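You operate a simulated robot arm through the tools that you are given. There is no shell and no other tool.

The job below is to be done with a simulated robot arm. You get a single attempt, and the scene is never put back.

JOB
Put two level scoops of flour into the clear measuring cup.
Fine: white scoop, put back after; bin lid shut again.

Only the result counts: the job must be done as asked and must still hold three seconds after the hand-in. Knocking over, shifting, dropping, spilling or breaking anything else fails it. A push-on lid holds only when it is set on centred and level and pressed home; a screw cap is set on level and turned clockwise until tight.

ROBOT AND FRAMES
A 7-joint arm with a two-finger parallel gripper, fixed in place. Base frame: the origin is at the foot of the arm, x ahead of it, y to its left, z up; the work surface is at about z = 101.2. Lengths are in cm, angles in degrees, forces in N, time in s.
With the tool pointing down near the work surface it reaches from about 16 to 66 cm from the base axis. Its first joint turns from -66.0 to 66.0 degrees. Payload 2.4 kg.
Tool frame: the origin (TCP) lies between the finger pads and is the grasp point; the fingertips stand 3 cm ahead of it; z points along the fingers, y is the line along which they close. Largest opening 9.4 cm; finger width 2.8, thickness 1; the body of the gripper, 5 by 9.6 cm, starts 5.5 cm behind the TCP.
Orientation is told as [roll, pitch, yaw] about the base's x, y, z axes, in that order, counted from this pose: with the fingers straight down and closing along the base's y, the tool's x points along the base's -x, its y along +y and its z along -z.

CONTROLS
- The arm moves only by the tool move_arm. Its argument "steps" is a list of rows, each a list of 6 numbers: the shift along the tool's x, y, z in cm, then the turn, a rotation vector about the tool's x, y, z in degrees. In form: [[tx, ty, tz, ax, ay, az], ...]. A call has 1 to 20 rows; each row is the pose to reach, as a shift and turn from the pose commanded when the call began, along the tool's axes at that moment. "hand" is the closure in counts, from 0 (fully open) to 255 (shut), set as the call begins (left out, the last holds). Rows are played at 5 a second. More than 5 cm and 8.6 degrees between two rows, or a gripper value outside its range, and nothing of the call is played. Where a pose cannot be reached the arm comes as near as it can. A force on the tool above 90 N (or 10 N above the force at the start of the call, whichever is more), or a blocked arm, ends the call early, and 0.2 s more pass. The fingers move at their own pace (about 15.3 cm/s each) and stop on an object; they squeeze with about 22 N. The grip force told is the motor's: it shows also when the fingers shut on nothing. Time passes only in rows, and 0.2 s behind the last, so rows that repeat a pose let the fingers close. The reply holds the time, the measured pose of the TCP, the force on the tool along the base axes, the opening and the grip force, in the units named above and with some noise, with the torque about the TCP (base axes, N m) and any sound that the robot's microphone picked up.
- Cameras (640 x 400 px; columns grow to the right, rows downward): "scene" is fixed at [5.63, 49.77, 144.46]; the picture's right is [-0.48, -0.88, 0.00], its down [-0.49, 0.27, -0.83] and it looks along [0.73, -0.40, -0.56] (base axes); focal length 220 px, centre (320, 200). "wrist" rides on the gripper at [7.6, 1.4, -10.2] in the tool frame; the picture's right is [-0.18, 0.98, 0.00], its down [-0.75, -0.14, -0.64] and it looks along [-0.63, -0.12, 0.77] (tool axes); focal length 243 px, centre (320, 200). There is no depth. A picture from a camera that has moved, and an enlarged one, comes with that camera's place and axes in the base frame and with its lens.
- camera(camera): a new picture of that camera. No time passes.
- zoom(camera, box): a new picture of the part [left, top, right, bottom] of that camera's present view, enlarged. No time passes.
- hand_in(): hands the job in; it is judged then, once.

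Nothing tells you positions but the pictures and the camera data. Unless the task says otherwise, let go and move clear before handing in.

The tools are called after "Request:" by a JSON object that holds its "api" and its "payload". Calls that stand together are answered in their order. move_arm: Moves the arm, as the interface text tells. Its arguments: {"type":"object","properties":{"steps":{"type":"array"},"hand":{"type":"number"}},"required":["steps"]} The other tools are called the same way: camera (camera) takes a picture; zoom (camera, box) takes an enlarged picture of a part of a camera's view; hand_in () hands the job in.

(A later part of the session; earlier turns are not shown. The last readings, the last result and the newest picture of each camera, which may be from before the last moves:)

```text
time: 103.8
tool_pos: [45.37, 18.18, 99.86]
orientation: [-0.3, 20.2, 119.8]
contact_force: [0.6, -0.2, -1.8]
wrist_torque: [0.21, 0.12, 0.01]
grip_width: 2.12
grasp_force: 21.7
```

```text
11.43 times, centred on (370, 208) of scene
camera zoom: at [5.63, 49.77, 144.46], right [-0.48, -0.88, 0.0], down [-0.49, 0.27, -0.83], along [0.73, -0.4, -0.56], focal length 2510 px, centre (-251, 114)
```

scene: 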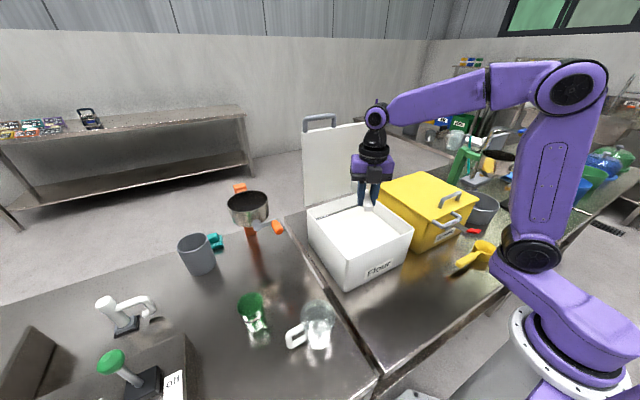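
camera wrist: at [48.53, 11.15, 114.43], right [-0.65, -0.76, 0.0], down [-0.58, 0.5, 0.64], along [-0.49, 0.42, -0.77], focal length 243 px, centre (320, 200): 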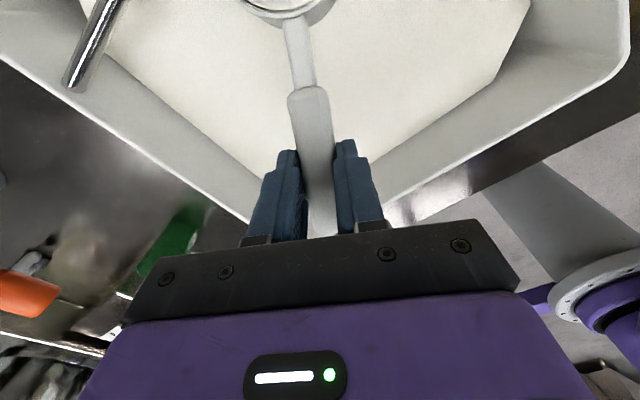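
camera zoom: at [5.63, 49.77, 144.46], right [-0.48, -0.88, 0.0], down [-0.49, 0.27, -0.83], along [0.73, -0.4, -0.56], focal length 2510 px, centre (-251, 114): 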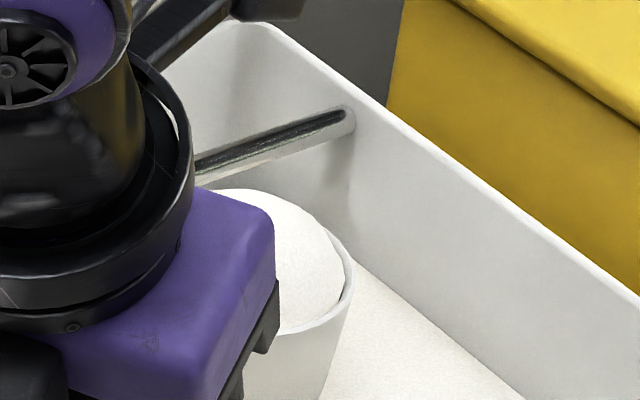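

Request:
{"api": "move_arm", "payload": {"steps": [[0.33, -0.61, 0.12, 0, 0, 0], [0.65, -1.21, 0.24, 0, 0, 0], [0.98, -1.82, 0.36, 0, 0, 0], [1.31, -2.43, 0.48, 0, 0, 0], [1.63, -3.04, 0.6, 0, 0, 0], [1.96, -3.64, 0.72, 0, 0, 0], [2.29, -4.25, 0.84, 0, 0, 0], [2.57, -4.77, 0.94, 0, 0, 0], [2.57, -4.77, 0.94, 0, 0, 0]]}}

Request:
{"api": "zoom", "payload": {"camera": "wrist", "box": [0, 0, 640, 2]}}

Request:
{"api": "zoom", "payload": {"camera": "scene", "box": [335, 180, 385, 215]}}

```text
time: 105.8
tool_pos: [50.7, 18.05, 99.81]
orientation: [-0.2, 20.2, 119.9]
contact_force: [-0.6, 0.3, -4.3]
wrist_torque: [0.35, 0.22, -0.05]
grip_width: 2.12
grasp_force: 21.8
```

```text
1.00 times, centred on (320, 1) of wrist (not enlarged: the box is as wide or as high as the picture)
camera zoom: at [51.35, 14.28, 112.24], right [-0.94, -0.34, -0.07], down [-0.34, 0.88, 0.34], along [-0.06, 0.34, -0.94], focal length 243 px, centre (320, 399)
```

zoom: 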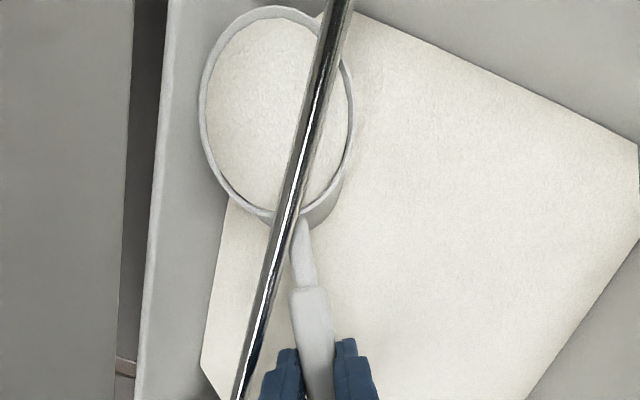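

```text
11.43 times, centred on (360, 198) of scene
camera zoom: at [5.63, 49.77, 144.46], right [-0.48, -0.88, 0.0], down [-0.49, 0.27, -0.83], along [0.73, -0.4, -0.56], focal length 2510 px, centre (-137, 229)
```

zoom: 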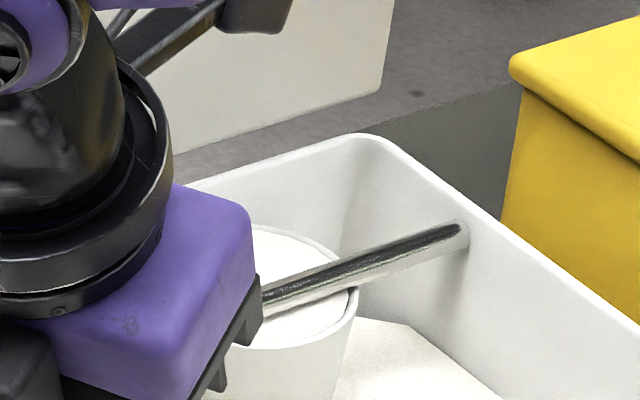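

The heap is struck off: the flour now lies flat at the rim. I'll lower a hair, back out from under the bar, and rise.

Request:
{"api": "move_arm", "payload": {"steps": [[-0.1, 0, 0.28, 0, 0, 0], [-0.4, 0.6, 0.16, 0, 0, 0], [-0.85, 1.4, 0, 0, 0, 0], [-1.5, 2.6, -0.24, 0, 0, 0], [-2.16, 3.82, -0.48, 0, 0, 0], [-2.67, 4.77, -0.66, 0, 0, 0], [-2.67, 4.77, -0.66, 0, 0, 0]]}}

Request:
{"api": "move_arm", "payload": {"steps": [[0.52, 0, -1.4, 0, 0, 0], [1.04, 0, -2.8, 0, 0, 0], [1.73, 0, -4.7, 0, 0, 0], [2.42, 0, -6.6, 0, 0, 0], [3.1, 0, -8.45, 0, 0, 0], [3.1, 0, -8.45, 0, 0, 0]]}}

Request:
{"api": "zoom", "payload": {"camera": "wrist", "box": [0, 0, 640, 2]}}

Request:
{"api": "camera", "payload": {"camera": "scene"}}

```text
time: 107.4
tool_pos: [45.33, 18.25, 99.48]
orientation: [-0.2, 20.2, 119.9]
contact_force: [-0.2, 0.4, -2.1]
wrist_torque: [0.24, 0.09, -0.03]
grip_width: 2.15
grasp_force: 22.0
```

```text
time: 108.8
tool_pos: [45.52, 18.24, 108.54]
orientation: [-0.2, 20.2, 119.9]
contact_force: [-0.3, -0.6, -3.2]
wrist_torque: [0.23, 0.13, -0.01]
grip_width: 2.16
grasp_force: 21.7
```

```text
1.00 times, centred on (320, 1) of wrist (not enlarged: the box is as wide or as high as the picture)
camera zoom: at [46.01, 14.38, 120.9], right [-0.94, -0.34, -0.07], down [-0.34, 0.87, 0.34], along [-0.06, 0.34, -0.94], focal length 243 px, centre (320, 399)
```

zoom: 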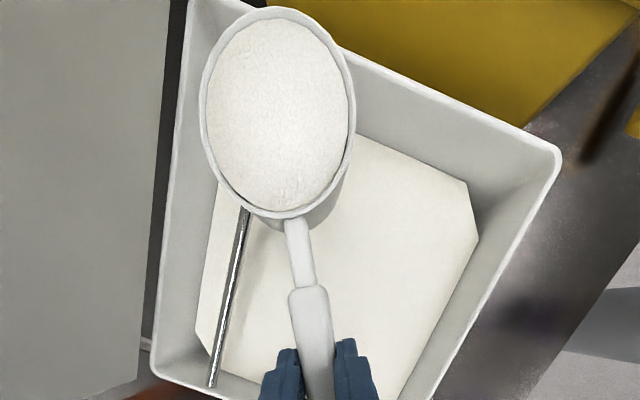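

```text
taken
```

scene: 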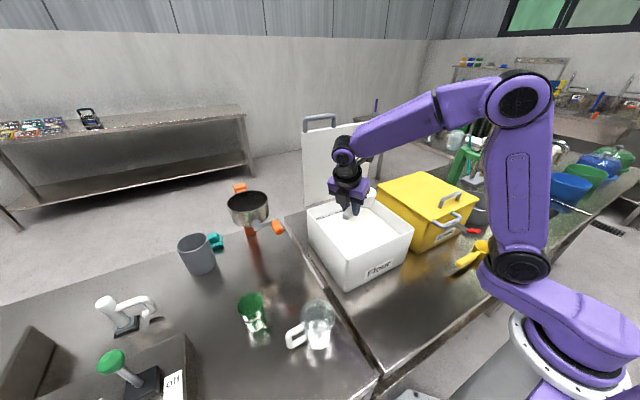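

The scoop is now level-full. Next I'll carry it, kept level, to the clear cup at about (29, 37), rim z≈95.5, approaching from the far-left side with the bowl pointing back toward −y.

Request:
{"api": "move_arm", "payload": {"steps": [[-2.8, 0.06, -1.03, -0.6, 0, 1.6], [-5.6, 0.12, -2.05, -1.2, 0, 3.1], [-8.4, 0.18, -3.08, -1.7, 0, 4.7], [-11.2, 0.23, -4.1, -2.3, 0, 6.3], [-14, 0.29, -5.14, -2.9, 0, 7.8], [-16.8, 0.35, -6.17, -3.5, 0, 9.4], [-19.5, 0.41, -7.2, -4, 0, 11], [-22.3, 0.47, -8.2, -4.6, 0, 12.5], [-25.1, 0.53, -9.25, -5.2, 0, 14.1], [-27.9, 0.58, -10.3, -5.8, 0, 15.7], [-30.7, 0.64, -11.3, -6.3, 0, 17.2], [-33.5, 0.7, -12.33, -6.9, 0, 18.8], [-33.5, 0.7, -12.33, -6.9, 0, 18.8]]}}

Request:
{"api": "zoom", "payload": {"camera": "wrist", "box": [0, 0, 640, 2]}}

Request:
{"api": "camera", "payload": {"camera": "scene"}}

```text
time: 111.6
tool_pos: [27.0, 48.91, 108.42]
orientation: [-0.1, 20.2, 99.9]
contact_force: [0.7, 0.3, -1.6]
wrist_torque: [0.25, 0.04, 0.01]
grip_width: 2.13
grasp_force: 21.4
```

```text
1.00 times, centred on (320, 1) of wrist (not enlarged: the box is as wide or as high as the picture)
camera zoom: at [26.25, 45.07, 120.76], right [-1.0, 0.0, -0.07], down [-0.02, 0.94, 0.34], along [0.06, 0.34, -0.94], focal length 243 px, centre (320, 399)
```

zoom: 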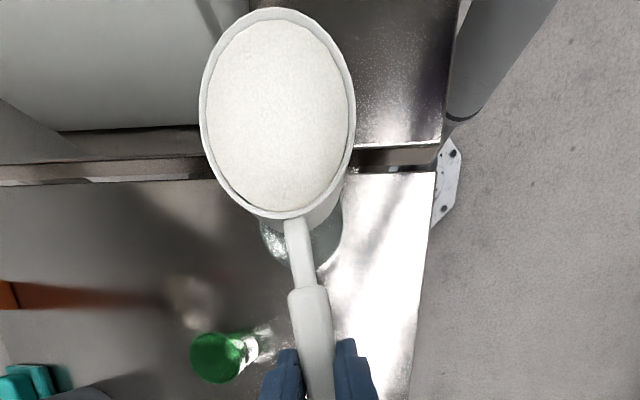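

```text
taken
```

scene: 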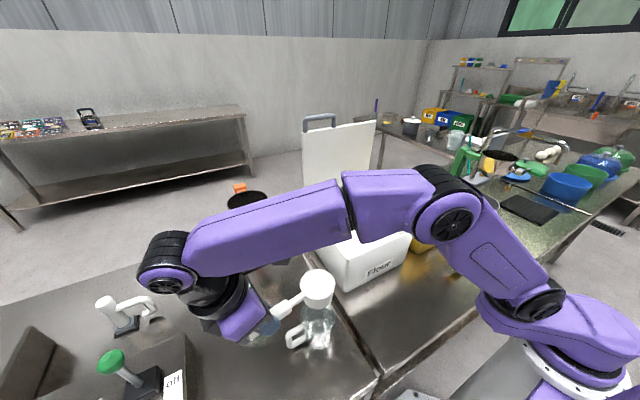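

The bowl is almost over the cup. I'll zoom to refine the cup's centre relative to the bowl before pouring.

Request:
{"api": "zoom", "payload": {"camera": "wrist", "box": [220, 0, 380, 100]}}

Request:
{"api": "zoom", "payload": {"camera": "scene", "box": [250, 250, 370, 370]}}

```text
4.00 times, centred on (300, 50) of wrist
camera zoom: at [26.25, 45.07, 120.76], right [-1.0, 0.0, -0.07], down [-0.02, 0.94, 0.34], along [0.06, 0.34, -0.94], focal length 970 px, centre (400, 800)
```

zoom: 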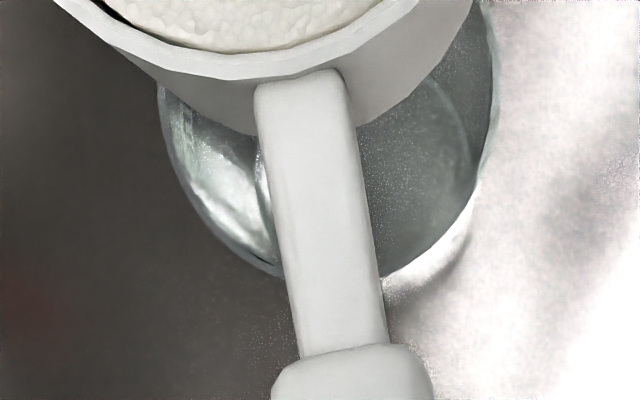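

```text
3.33 times, centred on (310, 310) of scene
camera zoom: at [5.63, 49.77, 144.46], right [-0.48, -0.88, 0.0], down [-0.49, 0.27, -0.83], along [0.73, -0.4, -0.56], focal length 732 px, centre (353, -167)
```

zoom: 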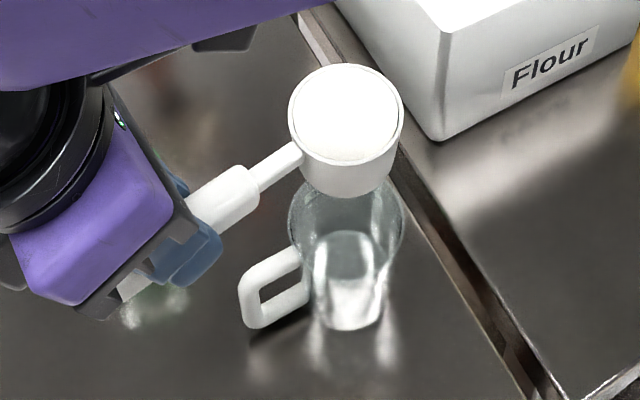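

Refined cup centre ≈ (29.35, 37.7). I'll shift slightly and lower the level scoop so the bowl's lip will pour into the middle of the cup, then check.

Request:
{"api": "move_arm", "payload": {"steps": [[-0.7, -0.15, 1.34, 0, 0, 0], [-1.4, -0.3, 2.68, 0, 0, 0], [-2.1, -0.45, 4, 0, 0, 0], [-2.83, -0.61, 5.36, 0, 0, 0], [-2.83, -0.61, 5.36, 0, 0, 0]]}}

Request:
{"api": "zoom", "payload": {"camera": "scene", "box": [250, 250, 370, 370]}}

Request:
{"api": "zoom", "payload": {"camera": "wrist", "box": [0, 0, 640, 2]}}

```text
time: 112.8
tool_pos: [27.41, 49.72, 102.47]
orientation: [-0.2, 20.1, 99.9]
contact_force: [-0.7, 0.2, -3.4]
wrist_torque: [0.21, 0.02, 0.02]
grip_width: 2.15
grasp_force: 22.3
```

```text
3.33 times, centred on (310, 310) of scene
camera zoom: at [5.63, 49.77, 144.46], right [-0.48, -0.88, 0.0], down [-0.49, 0.27, -0.83], along [0.73, -0.4, -0.56], focal length 732 px, centre (353, -167)
```

zoom: 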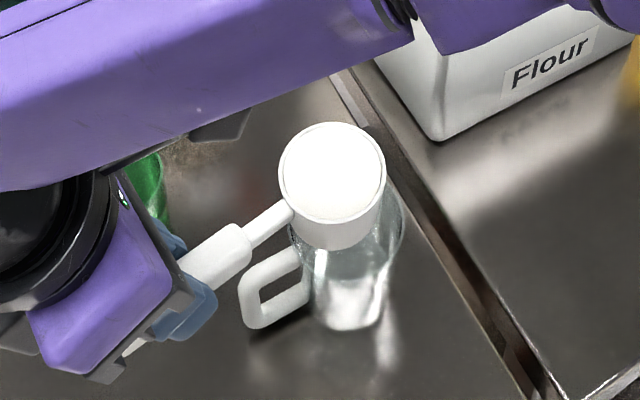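

```text
1.00 times, centred on (320, 1) of wrist (not enlarged: the box is as wide or as high as the picture)
camera zoom: at [26.6, 45.86, 114.84], right [-1.0, 0.0, -0.07], down [-0.02, 0.94, 0.34], along [0.06, 0.34, -0.94], focal length 243 px, centre (320, 399)
```

zoom: 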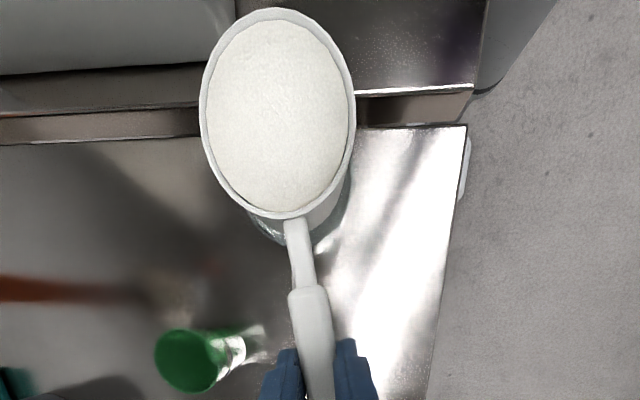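

The bowl sits over the cup, offset slightly to the +y side as planned. I'll tilt nose-down gradually to pour.

Request:
{"api": "move_arm", "payload": {"steps": [[0.65, 0, -1.29, 0, -8, 0], [1.48, 0, -2.46, 0, -16, 0], [2.49, 0, -3.49, 0, -24, 0], [3.66, 0, -4.37, 0, -32, 0], [4.94, 0, -5.08, 0, -40, 0], [4.94, 0, -5.08, 0, -40, 0]]}}

Request:
{"api": "zoom", "payload": {"camera": "scene", "box": [250, 250, 370, 370]}}

Request:
{"api": "camera", "payload": {"camera": "scene"}}

```text
time: 114.2
tool_pos: [27.88, 46.71, 108.82]
orientation: [-0.2, -19.8, 100.0]
contact_force: [-0.2, -0.3, -2.0]
wrist_torque: [0.11, -0.03, 0.0]
grip_width: 2.15
grasp_force: 22.3
```

```text
3.33 times, centred on (310, 310) of scene
camera zoom: at [5.63, 49.77, 144.46], right [-0.48, -0.88, 0.0], down [-0.49, 0.27, -0.83], along [0.73, -0.4, -0.56], focal length 732 px, centre (353, -167)
```

zoom: 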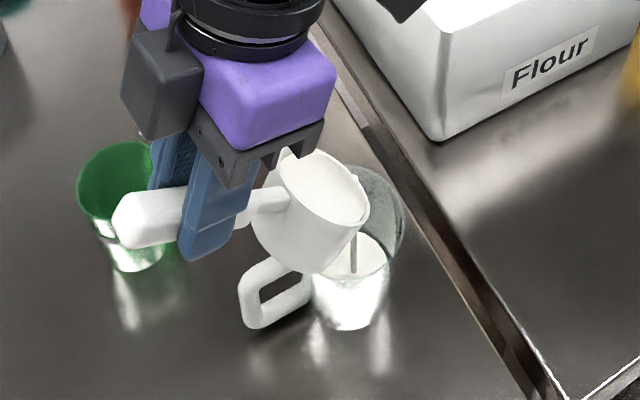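

```text
taken
```

scene: 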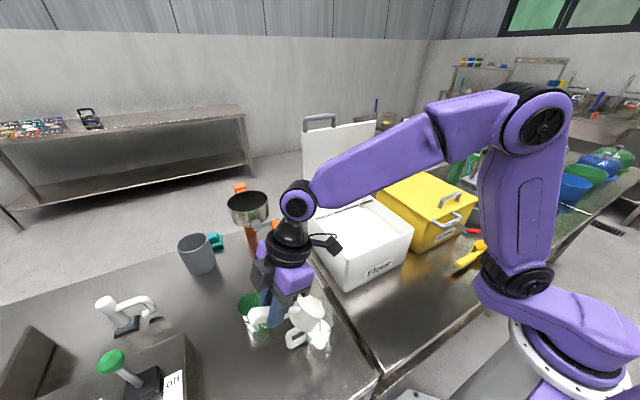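

Flour is streaming cleanly into the cup. I'll continue tilting slowly until the bowl is empty.

Request:
{"api": "move_arm", "payload": {"steps": [[0.38, 0, -0.64, 0, -4, 0], [0.75, 0, -1.28, 0, -8, 0], [1.2, 0, -1.87, 0, -12, 0], [1.68, 0, -2.45, 0, -16, 0], [2.23, 0, -2.97, 0, -20, 0], [2.78, 0, -3.49, 0, -24, 0], [3.42, 0, -3.93, 0, -28, 0], [4.05, 0, -4.37, 0, -32, 0], [4.05, 0, -4.37, 0, -32, 0]]}}

Request:
{"api": "zoom", "payload": {"camera": "scene", "box": [250, 250, 370, 370]}}

```text
time: 116.2
tool_pos: [28.71, 41.56, 111.74]
orientation: [-0.2, -51.9, 100.1]
contact_force: [1.1, 0.0, -2.0]
wrist_torque: [-0.02, 0.0, 0.01]
grip_width: 2.13
grasp_force: 22.3
```

```text
3.33 times, centred on (310, 310) of scene
camera zoom: at [5.63, 49.77, 144.46], right [-0.48, -0.88, 0.0], down [-0.49, 0.27, -0.83], along [0.73, -0.4, -0.56], focal length 732 px, centre (353, -167)
```

zoom: 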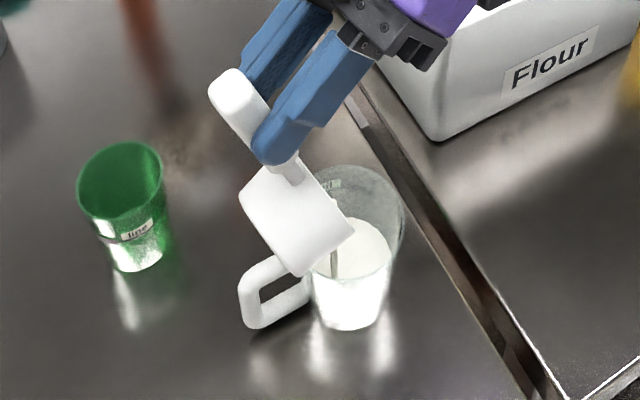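

Most of it is out. I'll finish the tilt while nudging the lip a bit toward the cup's middle.

Request:
{"api": "move_arm", "payload": {"steps": [[0.53, 0, -0.82, 0, -4, 0], [1.05, 0, -1.64, 0, -8, 0], [1.68, 0, -2.41, 0, -12, 0], [2.3, 0, -3.18, 0, -16, 0], [2.95, 0, -3.8, 0, -20, 0], [3.59, 0, -4.42, 0, -24, 0], [4.2, 0, -4.93, 0, -28, 0], [4.8, 0, -5.43, 0, -32, 0], [4.8, 0, -5.43, 0, -32, 0], [4.8, 0, -5.43, 0, -32, 0]]}}

Request:
{"api": "zoom", "payload": {"camera": "scene", "box": [250, 250, 370, 370]}}

Request:
{"api": "camera", "payload": {"camera": "scene"}}

```text
time: 118.4
tool_pos: [30.03, 34.55, 111.2]
orientation: [-1.5, -84.0, 101.4]
contact_force: [0.0, -0.5, -1.3]
wrist_torque: [-0.1, 0.02, -0.01]
grip_width: 2.12
grasp_force: 21.5
```

```text
3.33 times, centred on (310, 310) of scene
camera zoom: at [5.63, 49.77, 144.46], right [-0.48, -0.88, 0.0], down [-0.49, 0.27, -0.83], along [0.73, -0.4, -0.56], focal length 732 px, centre (353, -167)
```

zoom: 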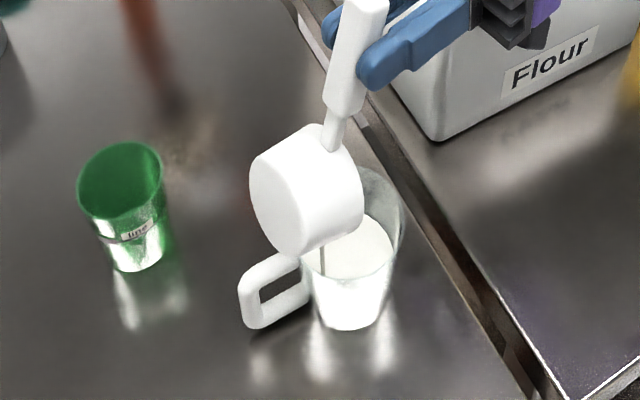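

```text
taken
```

scene: 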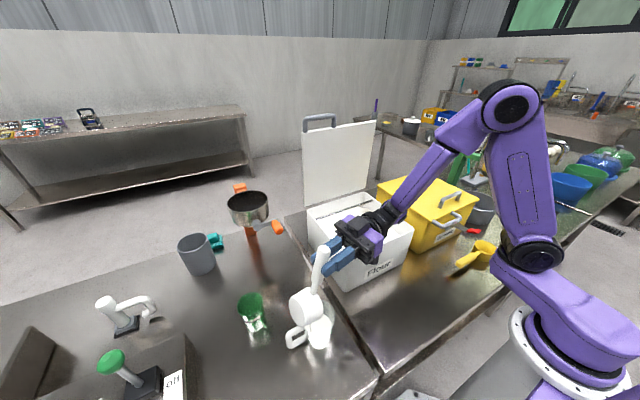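

A thin stream is still running, inside the cup. I'll shift slightly toward the middle and hold until it stops.

Request:
{"api": "move_arm", "payload": {"steps": [[0.04, 0, -0.4, 0, -2, 0], [0.08, 0, -0.8, 0, -4, 0], [0.08, 0, -0.8, 0, -6, 0], [0.08, 0, -0.8, 0, -6, 0], [0.08, 0, -0.8, 0, -6, 0], [0.08, 0, -0.8, 0, -6, 0], [0.08, 0, -0.8, 0, -6, 0], [0.08, 0, -0.8, 0, -6, 0], [0.08, 0, -0.8, 0, -6, 0], [0.08, 0, -0.8, 0, -6, 0]]}}

Request:
{"api": "zoom", "payload": {"camera": "scene", "box": [250, 250, 370, 370]}}

```text
time: 120.6
tool_pos: [30.21, 33.74, 111.28]
orientation: [-44.5, -89.8, 144.6]
contact_force: [0.9, -0.9, -2.4]
wrist_torque: [-0.11, -0.03, -0.03]
grip_width: 2.16
grasp_force: 22.5
```

```text
3.33 times, centred on (310, 310) of scene
camera zoom: at [5.63, 49.77, 144.46], right [-0.48, -0.88, 0.0], down [-0.49, 0.27, -0.83], along [0.73, -0.4, -0.56], focal length 732 px, centre (353, -167)
```

zoom: 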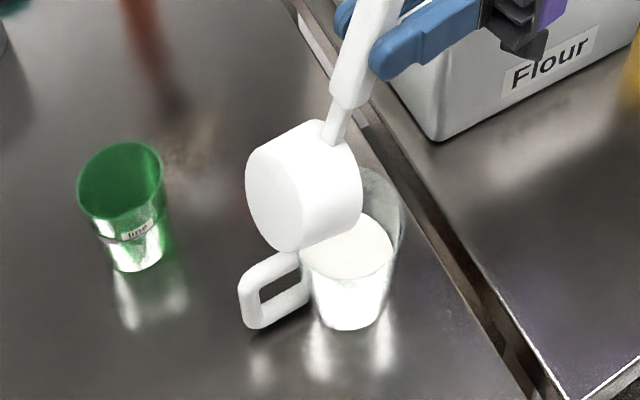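

The stream has stopped and the first scoop is in the cup. I'll raise and rotate the scoop back toward level by the reverse path.

Request:
{"api": "move_arm", "payload": {"steps": [[-1.69, 0, 1.12, 0, 6, 0], [-3.32, 0, 2.66, 0, 14, 0], [-4.74, 0, 4.23, 0, 22, 0], [-5.73, 0, 5.81, 0, 30, 0], [-5.41, 0, 7.35, 0, 38, 0], [-4.87, 0, 8.84, 0, 46, 0], [-4.13, 0, 10.23, 0, 54, 0], [-3.21, 0, 11.51, 0, 62, 0], [-2.12, 0, 12.65, 0, 70, 0], [-0.88, 0, 13.62, 0, 78, 0], [0.5, 0, 14.41, 0, 86, 0], [1.22, 0, 14.74, 0, 90, 0], [1.22, 0, 14.74, 0, 90, 0]]}}

Request:
{"api": "camera", "payload": {"camera": "scene"}}

Request:
{"api": "zoom", "payload": {"camera": "wrist", "box": [0, 0, 640, 2]}}

Request:
{"api": "zoom", "payload": {"camera": "scene", "box": [250, 250, 370, 370]}}

```text
time: 123.4
tool_pos: [27.72, 48.15, 109.95]
orientation: [-0.2, 0.2, 99.9]
contact_force: [0.4, 0.2, -1.6]
wrist_torque: [0.13, 0.01, 0.02]
grip_width: 2.15
grasp_force: 22.0
```

```text
taken
```

scene: 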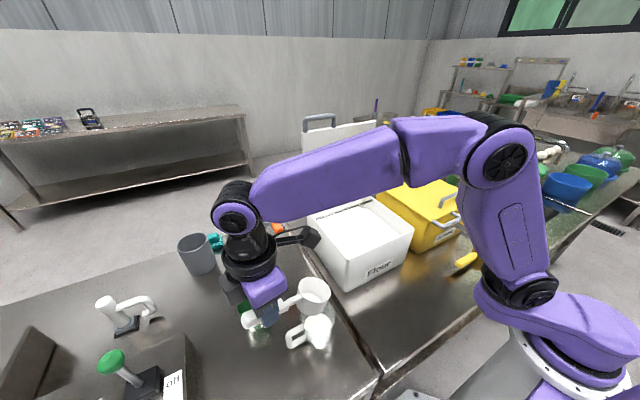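

```text
1.00 times, centred on (320, 1) of wrist (not enlarged: the box is as wide or as high as the picture)
camera zoom: at [27.63, 40.45, 120.45], right [-1.0, 0.01, 0.0], down [0.01, 0.77, 0.64], along [0.01, 0.64, -0.77], focal length 243 px, centre (320, 399)
```

zoom: 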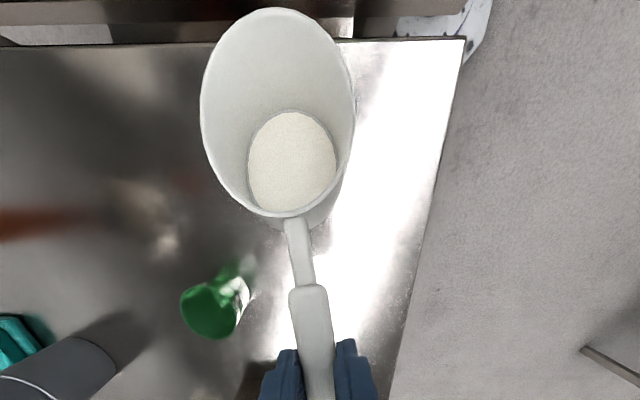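

```text
3.33 times, centred on (310, 310) of scene
camera zoom: at [5.63, 49.77, 144.46], right [-0.48, -0.88, 0.0], down [-0.49, 0.27, -0.83], along [0.73, -0.4, -0.56], focal length 732 px, centre (353, -167)
```

zoom: 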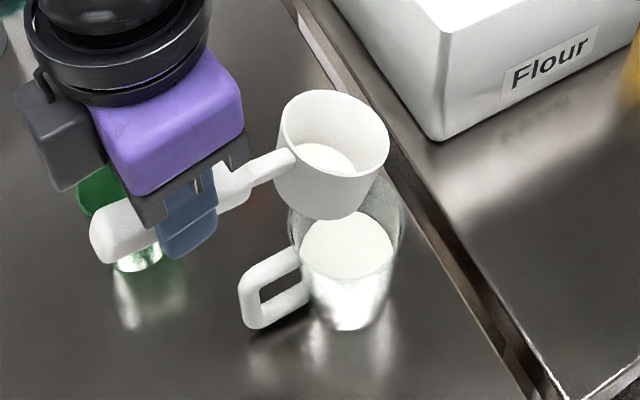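

There may be a thin layer left at the bottom of the bowl. Let me zoom in on it.

Request:
{"api": "zoom", "payload": {"camera": "wrist", "box": [200, 0, 360, 2]}}

Request:
{"api": "zoom", "payload": {"camera": "scene", "box": [300, 275, 340, 305]}}

Request:
{"api": "zoom", "payload": {"camera": "scene", "box": [295, 300, 345, 350]}}

```text
4.00 times, centred on (280, 1) of wrist
camera zoom: at [27.63, 40.45, 120.45], right [-1.0, 0.01, 0.0], down [0.01, 0.77, 0.64], along [0.01, 0.64, -0.77], focal length 970 px, centre (480, 996)
```

zoom: 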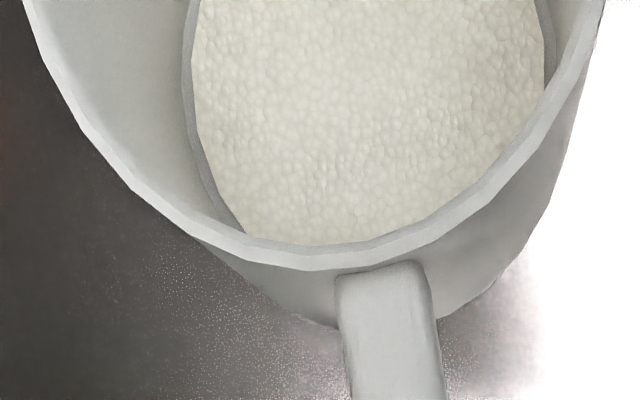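

```text
13.33 times, centred on (320, 290) of scene
camera zoom: at [5.63, 49.77, 144.46], right [-0.48, -0.88, 0.0], down [-0.49, 0.27, -0.83], along [0.73, -0.4, -0.56], focal length 2929 px, centre (320, -1000)
```

zoom: 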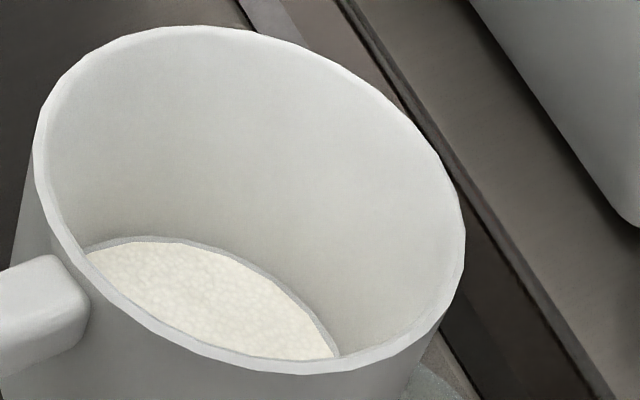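

```text
8.00 times, centred on (320, 325) of scene
camera zoom: at [5.63, 49.77, 144.46], right [-0.48, -0.88, 0.0], down [-0.49, 0.27, -0.83], along [0.73, -0.4, -0.56], focal length 1757 px, centre (320, -800)
```

zoom: 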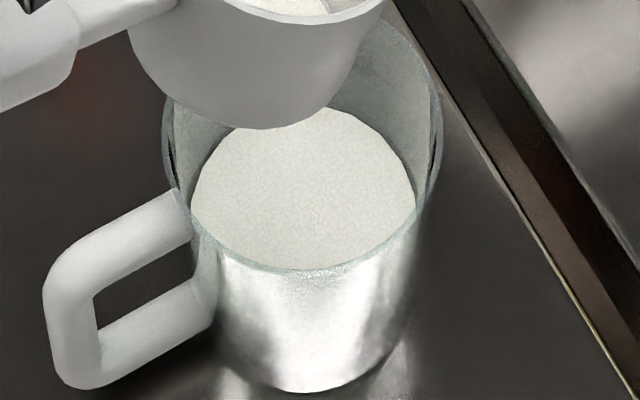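

The residue looks like a thin film, but to be careful I'll tip the scoop further (about 120°) over the cup and hold so that anything left falls in.

Request:
{"api": "move_arm", "payload": {"steps": [[0.8, 0, -1.42, 0, -8, 0], [1.78, 0, -2.67, 0, -16, 0], [2.94, 0, -3.79, 0, -24, 0], [4.25, 0, -4.75, 0, -32, 0], [5.69, 0, -5.54, 0, -40, 0], [7.24, 0, -6.12, 0, -48, 0], [8.85, 0, -6.51, 0, -56, 0], [10.52, 0, -6.67, 0, -64, 0], [12.2, 0, -6.62, 0, -72, 0], [13.85, 0, -6.35, 0, -80, 0], [15.47, 0, -5.86, 0, -88, 0], [16.66, 0, -5.39, 0, -94, 0], [17.69, 0, -4.82, 0, -100, 0], [17.69, 0, -4.82, 0, -100, 0], [17.69, 0, -4.82, 0, -100, 0], [17.69, 0, -4.82, 0, -100, 0], [17.69, 0, -4.82, 0, -100, 0], [17.69, 0, -4.82, 0, -100, 0]]}}

Request:
{"api": "zoom", "payload": {"camera": "scene", "box": [250, 250, 370, 370]}}

Request:
{"api": "camera", "payload": {"camera": "scene"}}

```text
time: 127.2
tool_pos: [30.89, 30.77, 114.99]
orientation: [-179.1, -80.1, -81.0]
contact_force: [0.5, 0.3, -1.5]
wrist_torque: [-0.14, -0.04, 0.01]
grip_width: 2.13
grasp_force: 22.4
```

```text
3.33 times, centred on (310, 310) of scene
camera zoom: at [5.63, 49.77, 144.46], right [-0.48, -0.88, 0.0], down [-0.49, 0.27, -0.83], along [0.73, -0.4, -0.56], focal length 732 px, centre (353, -167)
```

zoom: 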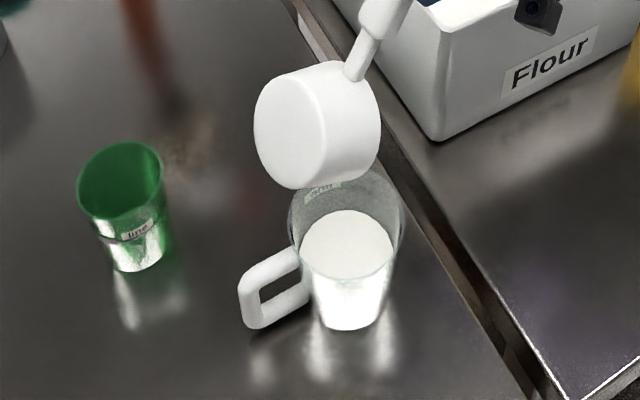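

```text
taken
```

scene: 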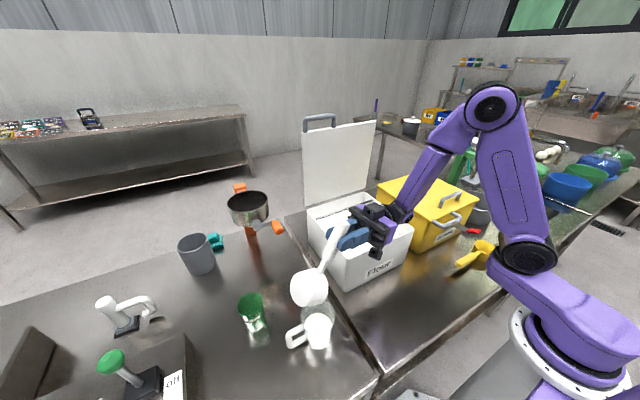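

Request:
{"api": "move_arm", "payload": {"steps": [[-0.38, 0, 1.11, 0, 6, 0], [-0.64, 0, 2.37, 0, 12, 0], [-0.84, 0, 4.05, 0, 20, 0], [-0.82, 0, 5.72, 0, 28, 0], [-0.58, 0, 7.38, 0, 36, 0], [-0.13, 0, 9.0, 0, 44, 0], [0.53, 0, 10.52, 0, 52, 0], [1.37, 0, 11.94, 0, 60, 0], [2.4, 0, 13.22, 0, 68, 0], [3.58, 0, 14.35, 0, 76, 0], [4.88, 0, 15.3, 0, 84, 0], [6.28, 0, 16.04, 0, 92, 0], [7.82, 0, 16.58, 0, 100, 0], [7.82, 0, 16.58, 0, 100, 0]]}}

Request:
{"api": "zoom", "payload": {"camera": "wrist", "box": [0, 0, 640, 2]}}

Request:
{"api": "zoom", "payload": {"camera": "scene", "box": [300, 275, 340, 305]}}

```text
time: 130.2
tool_pos: [27.84, 48.18, 110.03]
orientation: [-0.1, 0.3, 99.9]
contact_force: [0.0, -0.4, -1.7]
wrist_torque: [0.14, -0.02, 0.0]
grip_width: 2.15
grasp_force: 22.2
```

```text
1.00 times, centred on (320, 1) of wrist (not enlarged: the box is as wide or as high as the picture)
camera zoom: at [27.62, 40.48, 120.44], right [-1.0, 0.01, 0.0], down [0.01, 0.77, 0.64], along [0.01, 0.64, -0.77], focal length 243 px, centre (320, 399)
```

zoom: 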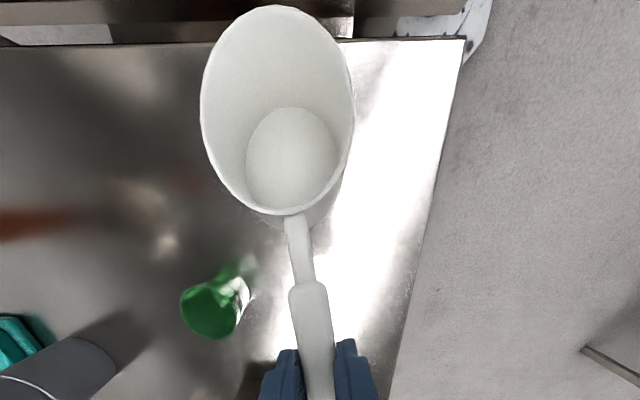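

```text
13.33 times, centred on (320, 290) of scene
camera zoom: at [5.63, 49.77, 144.46], right [-0.48, -0.88, 0.0], down [-0.49, 0.27, -0.83], along [0.73, -0.4, -0.56], focal length 2929 px, centre (320, -1000)
```

zoom: 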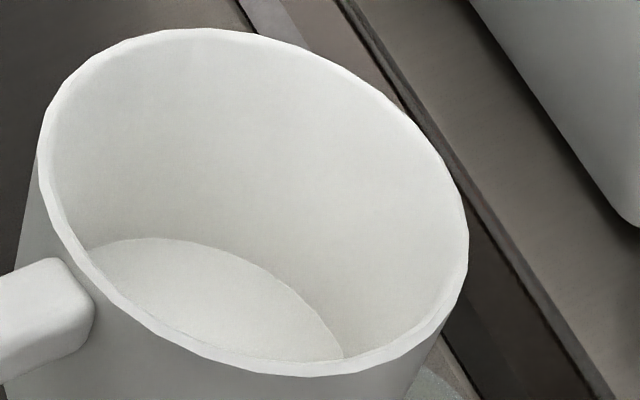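

The bowl is now completely clean. On to the second scoop: I'll carry it back over the bin with the bowl pointing to yaw 120, keeping clear of the strike bar this time.

Request:
{"api": "move_arm", "payload": {"steps": [[2.9, -0.9, -1.5, 0, 0, -1.8], [5.9, -1.8, -3, 0, 0, -3.6], [8.9, -2.7, -3, 0, 0, -5.5], [11.8, -3.6, -3, 0, 0, -7.3], [14.8, -4.5, -3, 0, 0, -9.1], [17.7, -5.4, -3, 0, 0, -10.9], [20.7, -6.3, -3, 0, 0, -12.7], [23.6, -7.2, -3, 0, 0, -14.5], [26.6, -8.1, -3, 0, 0, -16.4], [29.5, -9, -3, 0, 0, -18.2], [32.47, -9.93, -3, 0, 0, -20], [32.47, -9.93, -3, 0, 0, -20]]}}

Request:
{"api": "zoom", "payload": {"camera": "wrist", "box": [0, 0, 640, 2]}}

Request:
{"api": "zoom", "payload": {"camera": "scene", "box": [290, 130, 450, 290]}}

```text
time: 132.8
tool_pos: [43.22, 17.96, 113.15]
orientation: [-0.1, 0.1, 120.0]
contact_force: [-0.2, -1.1, -2.2]
wrist_torque: [0.16, 0.04, 0.01]
grip_width: 2.17
grasp_force: 21.7
```

```text
1.00 times, centred on (320, 1) of wrist (not enlarged: the box is as wide or as high as the picture)
camera zoom: at [45.76, 10.62, 123.56], right [-0.94, -0.33, 0.0], down [-0.26, 0.72, 0.64], along [-0.21, 0.6, -0.77], focal length 243 px, centre (320, 399)
```

zoom: 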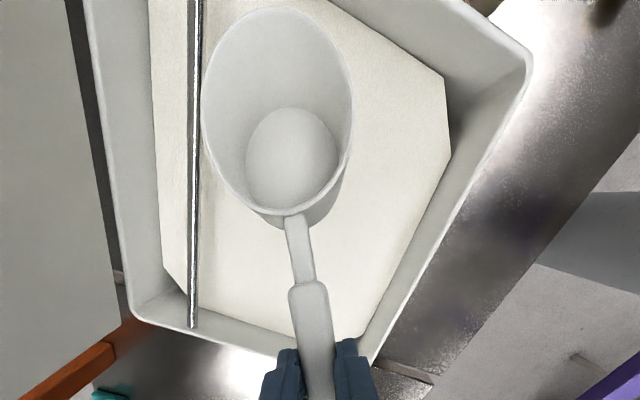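

```text
2.50 times, centred on (370, 210) of scene
camera zoom: at [5.63, 49.76, 144.46], right [-0.48, -0.88, 0.0], down [-0.49, 0.27, -0.83], along [0.73, -0.4, -0.56], focal length 549 px, centre (195, 175)
```

zoom: 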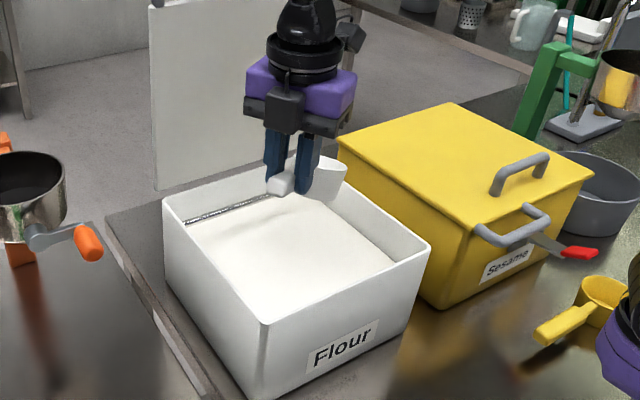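

Good clearance. I'll tilt nose-down and plunge again, a little further from the bar and walls.

Request:
{"api": "move_arm", "payload": {"steps": [[0, 0, 2.5, 0, -3, 0], [0, 0, 5, 0, -6, 0], [0, 0, 7.5, 0, -10, 0], [0, 0, 9.5, 0, -10, 0], [0, 0, 11, 0, -10, 0], [0, 0, 12.5, 0, -10, 0], [0, 0, 13.65, 0, -10, 0], [0, 0, 13.65, 0, -10, 0]]}}

Request:
{"api": "zoom", "payload": {"camera": "wrist", "box": [0, 0, 640, 2]}}

Request:
{"api": "zoom", "payload": {"camera": "scene", "box": [310, 180, 410, 260]}}

```text
time: 134.6
tool_pos: [43.05, 17.72, 99.49]
orientation: [-0.1, -9.8, 119.9]
contact_force: [0.8, 0.5, -2.7]
wrist_torque: [0.14, 0.11, 0.03]
grip_width: 2.15
grasp_force: 21.3
```

```text
1.00 times, centred on (320, 1) of wrist (not enlarged: the box is as wide or as high as the picture)
camera zoom: at [46.52, 9.1, 108.47], right [-0.94, -0.33, 0.03], down [-0.19, 0.62, 0.76], along [-0.27, 0.71, -0.65], focal length 243 px, centre (320, 399)
```

zoom: 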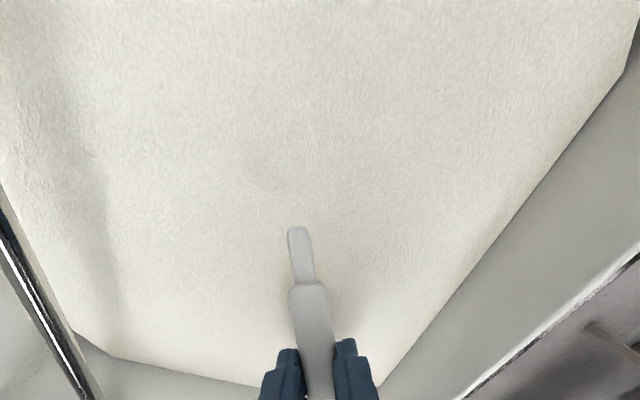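

```text
5.00 times, centred on (360, 220) of scene
camera zoom: at [5.63, 49.77, 144.46], right [-0.48, -0.88, 0.0], down [-0.49, 0.27, -0.83], along [0.73, -0.4, -0.56], focal length 1098 px, centre (120, 100)
```

zoom: 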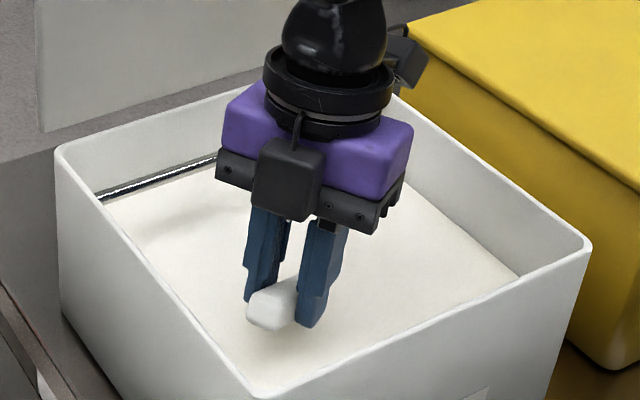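

Request:
{"api": "move_arm", "payload": {"steps": [[0.98, 0, -0.17, 0, 0, 0], [1.97, 0, -0.35, 0, 0, 0], [2.95, 0, -0.52, 0, 0, 0], [2.46, 0, 0.73, 0, 7.5, 0], [2.16, 0, 2.04, 0, 15, 0], [2.05, 0, 3.42, 0, 22.5, 0], [2.14, 0, 4.79, 0, 30, 0], [2.14, 0, 4.79, 0, 30, 0]]}}

Request:
{"api": "zoom", "payload": {"camera": "wrist", "box": [0, 0, 640, 2]}}

Request:
{"api": "zoom", "payload": {"camera": "scene", "box": [310, 180, 410, 260]}}

```text
time: 136.4
tool_pos: [43.69, 16.82, 94.38]
orientation: [-0.2, 20.2, 119.9]
contact_force: [-0.1, -0.2, -2.5]
wrist_torque: [0.21, 0.11, 0.01]
grip_width: 2.16
grasp_force: 21.9
```

```text
1.00 times, centred on (320, 1) of wrist (not enlarged: the box is as wide or as high as the picture)
camera zoom: at [44.19, 12.95, 106.77], right [-0.94, -0.34, -0.07], down [-0.34, 0.88, 0.34], along [-0.06, 0.34, -0.94], focal length 243 px, centre (320, 399)
```

zoom: 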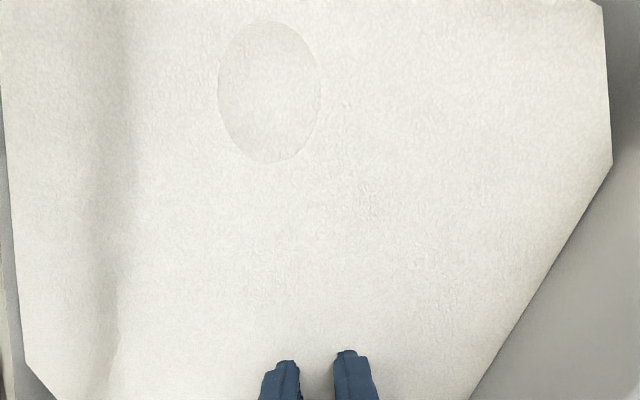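

```text
5.00 times, centred on (360, 220) of scene
camera zoom: at [5.63, 49.77, 144.46], right [-0.48, -0.88, 0.0], down [-0.49, 0.27, -0.83], along [0.73, -0.4, -0.56], focal length 1098 px, centre (120, 100)
```

zoom: 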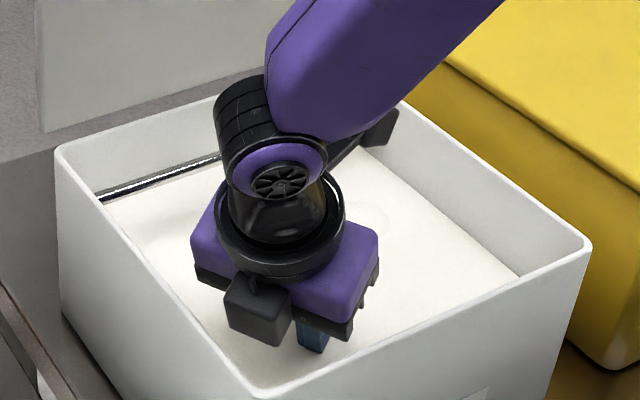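

The heap's top shows through the flour surface and the load is up, so it's filled. I'll raise straight up to strike height.

Request:
{"api": "move_arm", "payload": {"steps": [[0.47, 0, -1.28, 0, 0, 0], [0.94, 0, -2.56, 0, 0, 0], [1.41, 0, -3.84, 0, 0, 0], [1.88, 0, -5.12, 0, 0, 0], [1.88, 0, -5.12, 0, 0, 0], [1.88, 0, -5.12, 0, 0, 0]]}}

Request:
{"api": "zoom", "payload": {"camera": "wrist", "box": [0, 0, 640, 2]}}

Request:
{"api": "zoom", "payload": {"camera": "scene", "box": [345, 190, 395, 225]}}

```text
time: 137.8
tool_pos: [43.79, 16.93, 99.87]
orientation: [-0.1, 20.2, 119.9]
contact_force: [0.5, -0.2, -1.6]
wrist_torque: [0.19, 0.08, 0.04]
grip_width: 2.16
grasp_force: 21.6
```

```text
1.00 times, centred on (320, 1) of wrist (not enlarged: the box is as wide or as high as the picture)
camera zoom: at [44.32, 13.01, 112.26], right [-0.94, -0.34, -0.07], down [-0.34, 0.88, 0.34], along [-0.06, 0.34, -0.94], focal length 243 px, centre (320, 399)
```

zoom: 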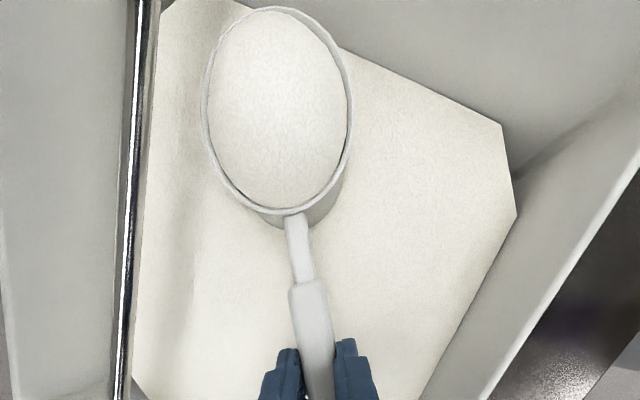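

```text
11.43 times, centred on (370, 208) of scene
camera zoom: at [5.63, 49.77, 144.46], right [-0.48, -0.88, 0.0], down [-0.49, 0.27, -0.83], along [0.73, -0.4, -0.56], focal length 2510 px, centre (-251, 114)
```

zoom: 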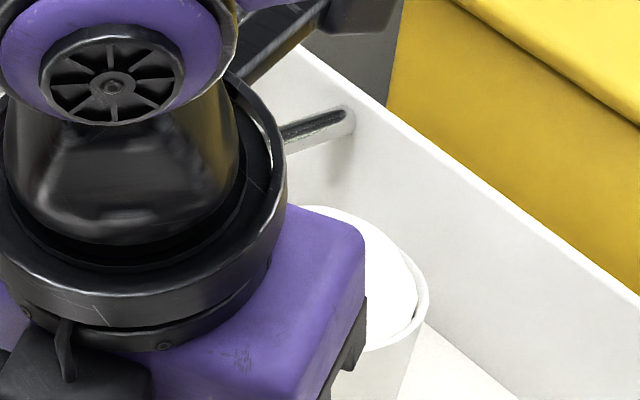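

Heaped again and level. Now the same strike stroke under the bar to the back wall.

Request:
{"api": "move_arm", "payload": {"steps": [[0.33, -0.61, 0.12, 0, 0, 0], [0.65, -1.21, 0.24, 0, 0, 0], [0.98, -1.82, 0.36, 0, 0, 0], [1.31, -2.43, 0.48, 0, 0, 0], [1.63, -3.04, 0.6, 0, 0, 0], [1.96, -3.64, 0.72, 0, 0, 0], [2.29, -4.25, 0.84, 0, 0, 0], [2.61, -4.86, 0.96, 0, 0, 0], [2.94, -5.47, 1.08, 0, 0, 0], [3.24, -6.03, 1.19, 0, 0, 0], [3.24, -6.03, 1.19, 0, 0, 0]]}}

Request:
{"api": "zoom", "payload": {"camera": "wrist", "box": [0, 0, 640, 2]}}

Request:
{"api": "zoom", "payload": {"camera": "scene", "box": [335, 180, 385, 215]}}

```text
time: 140.2
tool_pos: [50.63, 16.76, 100.04]
orientation: [-0.1, 20.2, 119.8]
contact_force: [0.6, 0.1, -2.0]
wrist_torque: [0.21, 0.13, -0.01]
grip_width: 2.14
grasp_force: 21.9
```

```text
1.00 times, centred on (320, 1) of wrist (not enlarged: the box is as wide or as high as the picture)
camera zoom: at [51.21, 12.94, 112.33], right [-0.94, -0.34, -0.07], down [-0.34, 0.88, 0.34], along [-0.06, 0.34, -0.94], focal length 243 px, centre (320, 399)
```

zoom: 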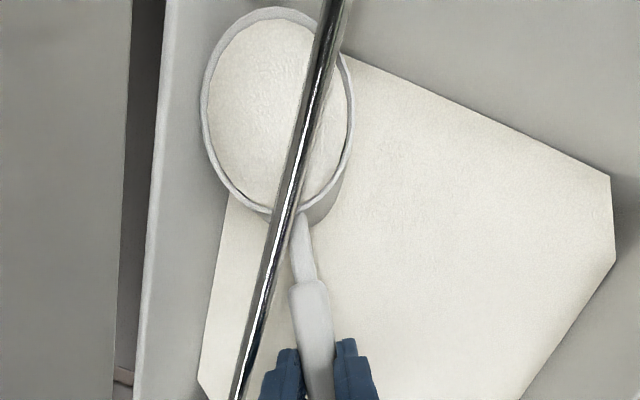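

```text
11.43 times, centred on (360, 198) of scene
camera zoom: at [5.63, 49.77, 144.46], right [-0.48, -0.88, 0.0], down [-0.49, 0.27, -0.83], along [0.73, -0.4, -0.56], focal length 2510 px, centre (-137, 229)
```

zoom: 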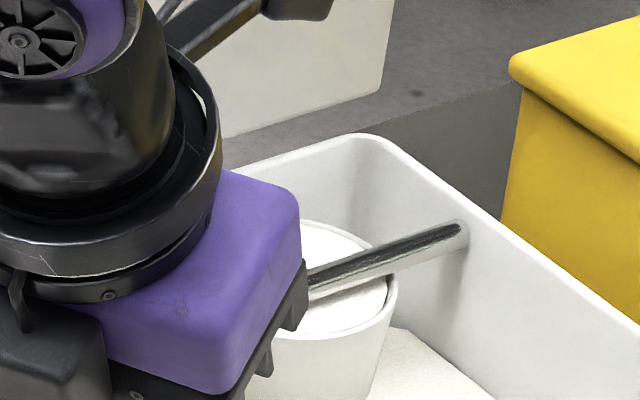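

Struck again. I'll lower slightly, back out, rise, and inspect the surface.

Request:
{"api": "move_arm", "payload": {"steps": [[-0.1, 0, 0.28, 0, 0, 0], [-0.4, 0.6, 0.16, 0, 0, 0], [-0.85, 1.4, 0, 0, 0, 0], [-1.5, 2.6, -0.24, 0, 0, 0], [-2.16, 3.82, -0.48, 0, 0, 0], [-2.67, 4.77, -0.66, 0, 0, 0], [-2.67, 4.77, -0.66, 0, 0, 0]]}}

Request:
{"api": "zoom", "payload": {"camera": "wrist", "box": [0, 0, 640, 2]}}

Request:
{"api": "zoom", "payload": {"camera": "scene", "box": [345, 190, 395, 225]}}

```text
time: 141.8
tool_pos: [45.17, 16.9, 99.69]
orientation: [-0.1, 20.2, 119.9]
contact_force: [0.6, 0.9, -2.2]
wrist_torque: [0.24, 0.13, 0.01]
grip_width: 2.13
grasp_force: 21.5
```

```text
1.00 times, centred on (320, 1) of wrist (not enlarged: the box is as wide or as high as the picture)
camera zoom: at [45.68, 13.03, 112.02], right [-0.94, -0.34, -0.07], down [-0.34, 0.88, 0.34], along [-0.06, 0.34, -0.94], focal length 243 px, centre (320, 399)
```

zoom: 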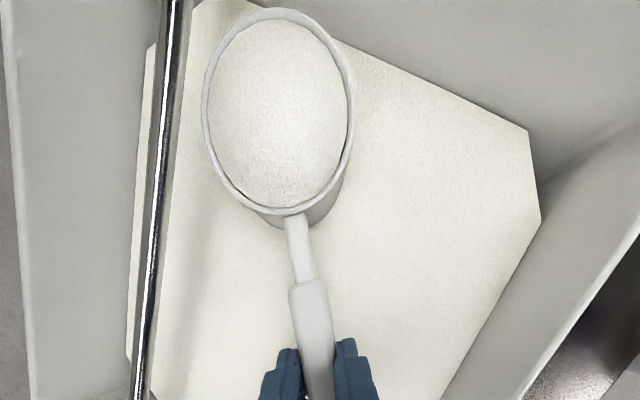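

```text
11.43 times, centred on (370, 208) of scene
camera zoom: at [5.63, 49.77, 144.46], right [-0.48, -0.88, 0.0], down [-0.49, 0.27, -0.83], along [0.73, -0.4, -0.56], focal length 2510 px, centre (-251, 114)
```

zoom: 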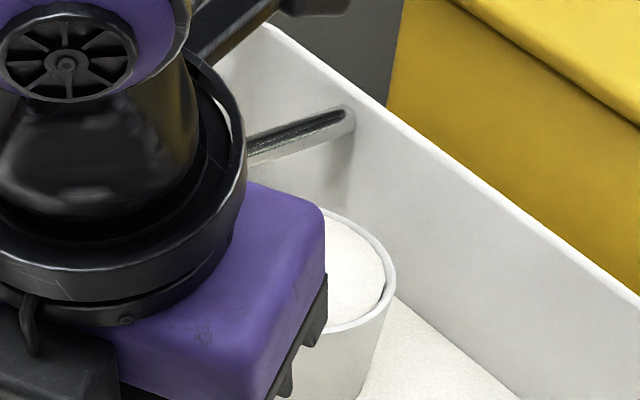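

The surface looks nearly flat, but this pass had no rim contact, so a trace of heap may remain. I'll make one more stroke about a millimetre higher to match the first scoop's light contact.

Request:
{"api": "move_arm", "payload": {"steps": [[0.14, 0, -0.39, 0, 0, 0], [0.14, 0, -0.39, 0, 0, 0]]}}

Request:
{"api": "move_arm", "payload": {"steps": [[0.33, -0.61, 0.12, 0, 0, 0], [0.65, -1.21, 0.24, 0, 0, 0], [0.98, -1.82, 0.36, 0, 0, 0], [1.31, -2.43, 0.48, 0, 0, 0], [1.63, -3.04, 0.6, 0, 0, 0], [1.96, -3.64, 0.72, 0, 0, 0], [2.29, -4.25, 0.84, 0, 0, 0], [2.54, -4.72, 0.93, 0, 0, 0], [2.54, -4.72, 0.93, 0, 0, 0]]}}

Request:
{"api": "zoom", "payload": {"camera": "scene", "box": [335, 180, 385, 215]}}

```text
time: 142.4
tool_pos: [45.15, 16.82, 100.06]
orientation: [-0.1, 20.1, 119.8]
contact_force: [0.6, -0.7, -3.4]
wrist_torque: [0.2, 0.12, 0.0]
grip_width: 2.14
grasp_force: 22.2
```

```text
time: 144.4
tool_pos: [50.72, 16.73, 100.07]
orientation: [-0.1, 20.2, 119.8]
contact_force: [-0.3, 0.3, -1.6]
wrist_torque: [0.23, 0.1, 0.01]
grip_width: 2.16
grasp_force: 21.5
```

```text
11.43 times, centred on (360, 198) of scene
camera zoom: at [5.63, 49.77, 144.46], right [-0.48, -0.88, 0.0], down [-0.49, 0.27, -0.83], along [0.73, -0.4, -0.56], focal length 2510 px, centre (-137, 229)
```

zoom: 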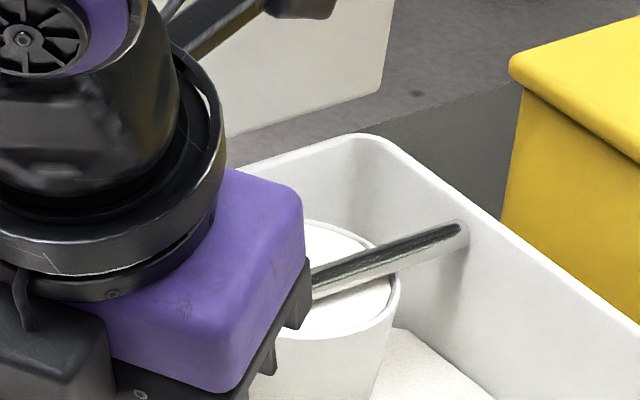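

Still no contact, so the rim sits a little lower in the grip now. I'll find contact by small lifts here, then repeat the stroke at that height.

Request:
{"api": "move_arm", "payload": {"steps": [[0.05, 0, -0.14, 0, 0, 0], [0.05, 0, -0.14, 0, 0, 0]]}}

Request:
{"api": "move_arm", "payload": {"steps": [[0.04, 0, -0.1, 0, 0, 0], [0.04, 0, -0.1, 0, 0, 0]]}}

```text
time: 145.0
tool_pos: [50.63, 16.78, 100.28]
orientation: [0.0, 20.2, 119.8]
contact_force: [0.3, 0.0, -3.9]
wrist_torque: [0.31, 0.17, 0.0]
grip_width: 2.16
grasp_force: 22.0
```

```text
time: 145.6
tool_pos: [50.58, 16.75, 100.26]
orientation: [-0.1, 20.2, 119.9]
contact_force: [0.2, 2.0, -8.2]
wrist_torque: [0.65, 0.35, 0.04]
grip_width: 2.17
grasp_force: 22.0
```

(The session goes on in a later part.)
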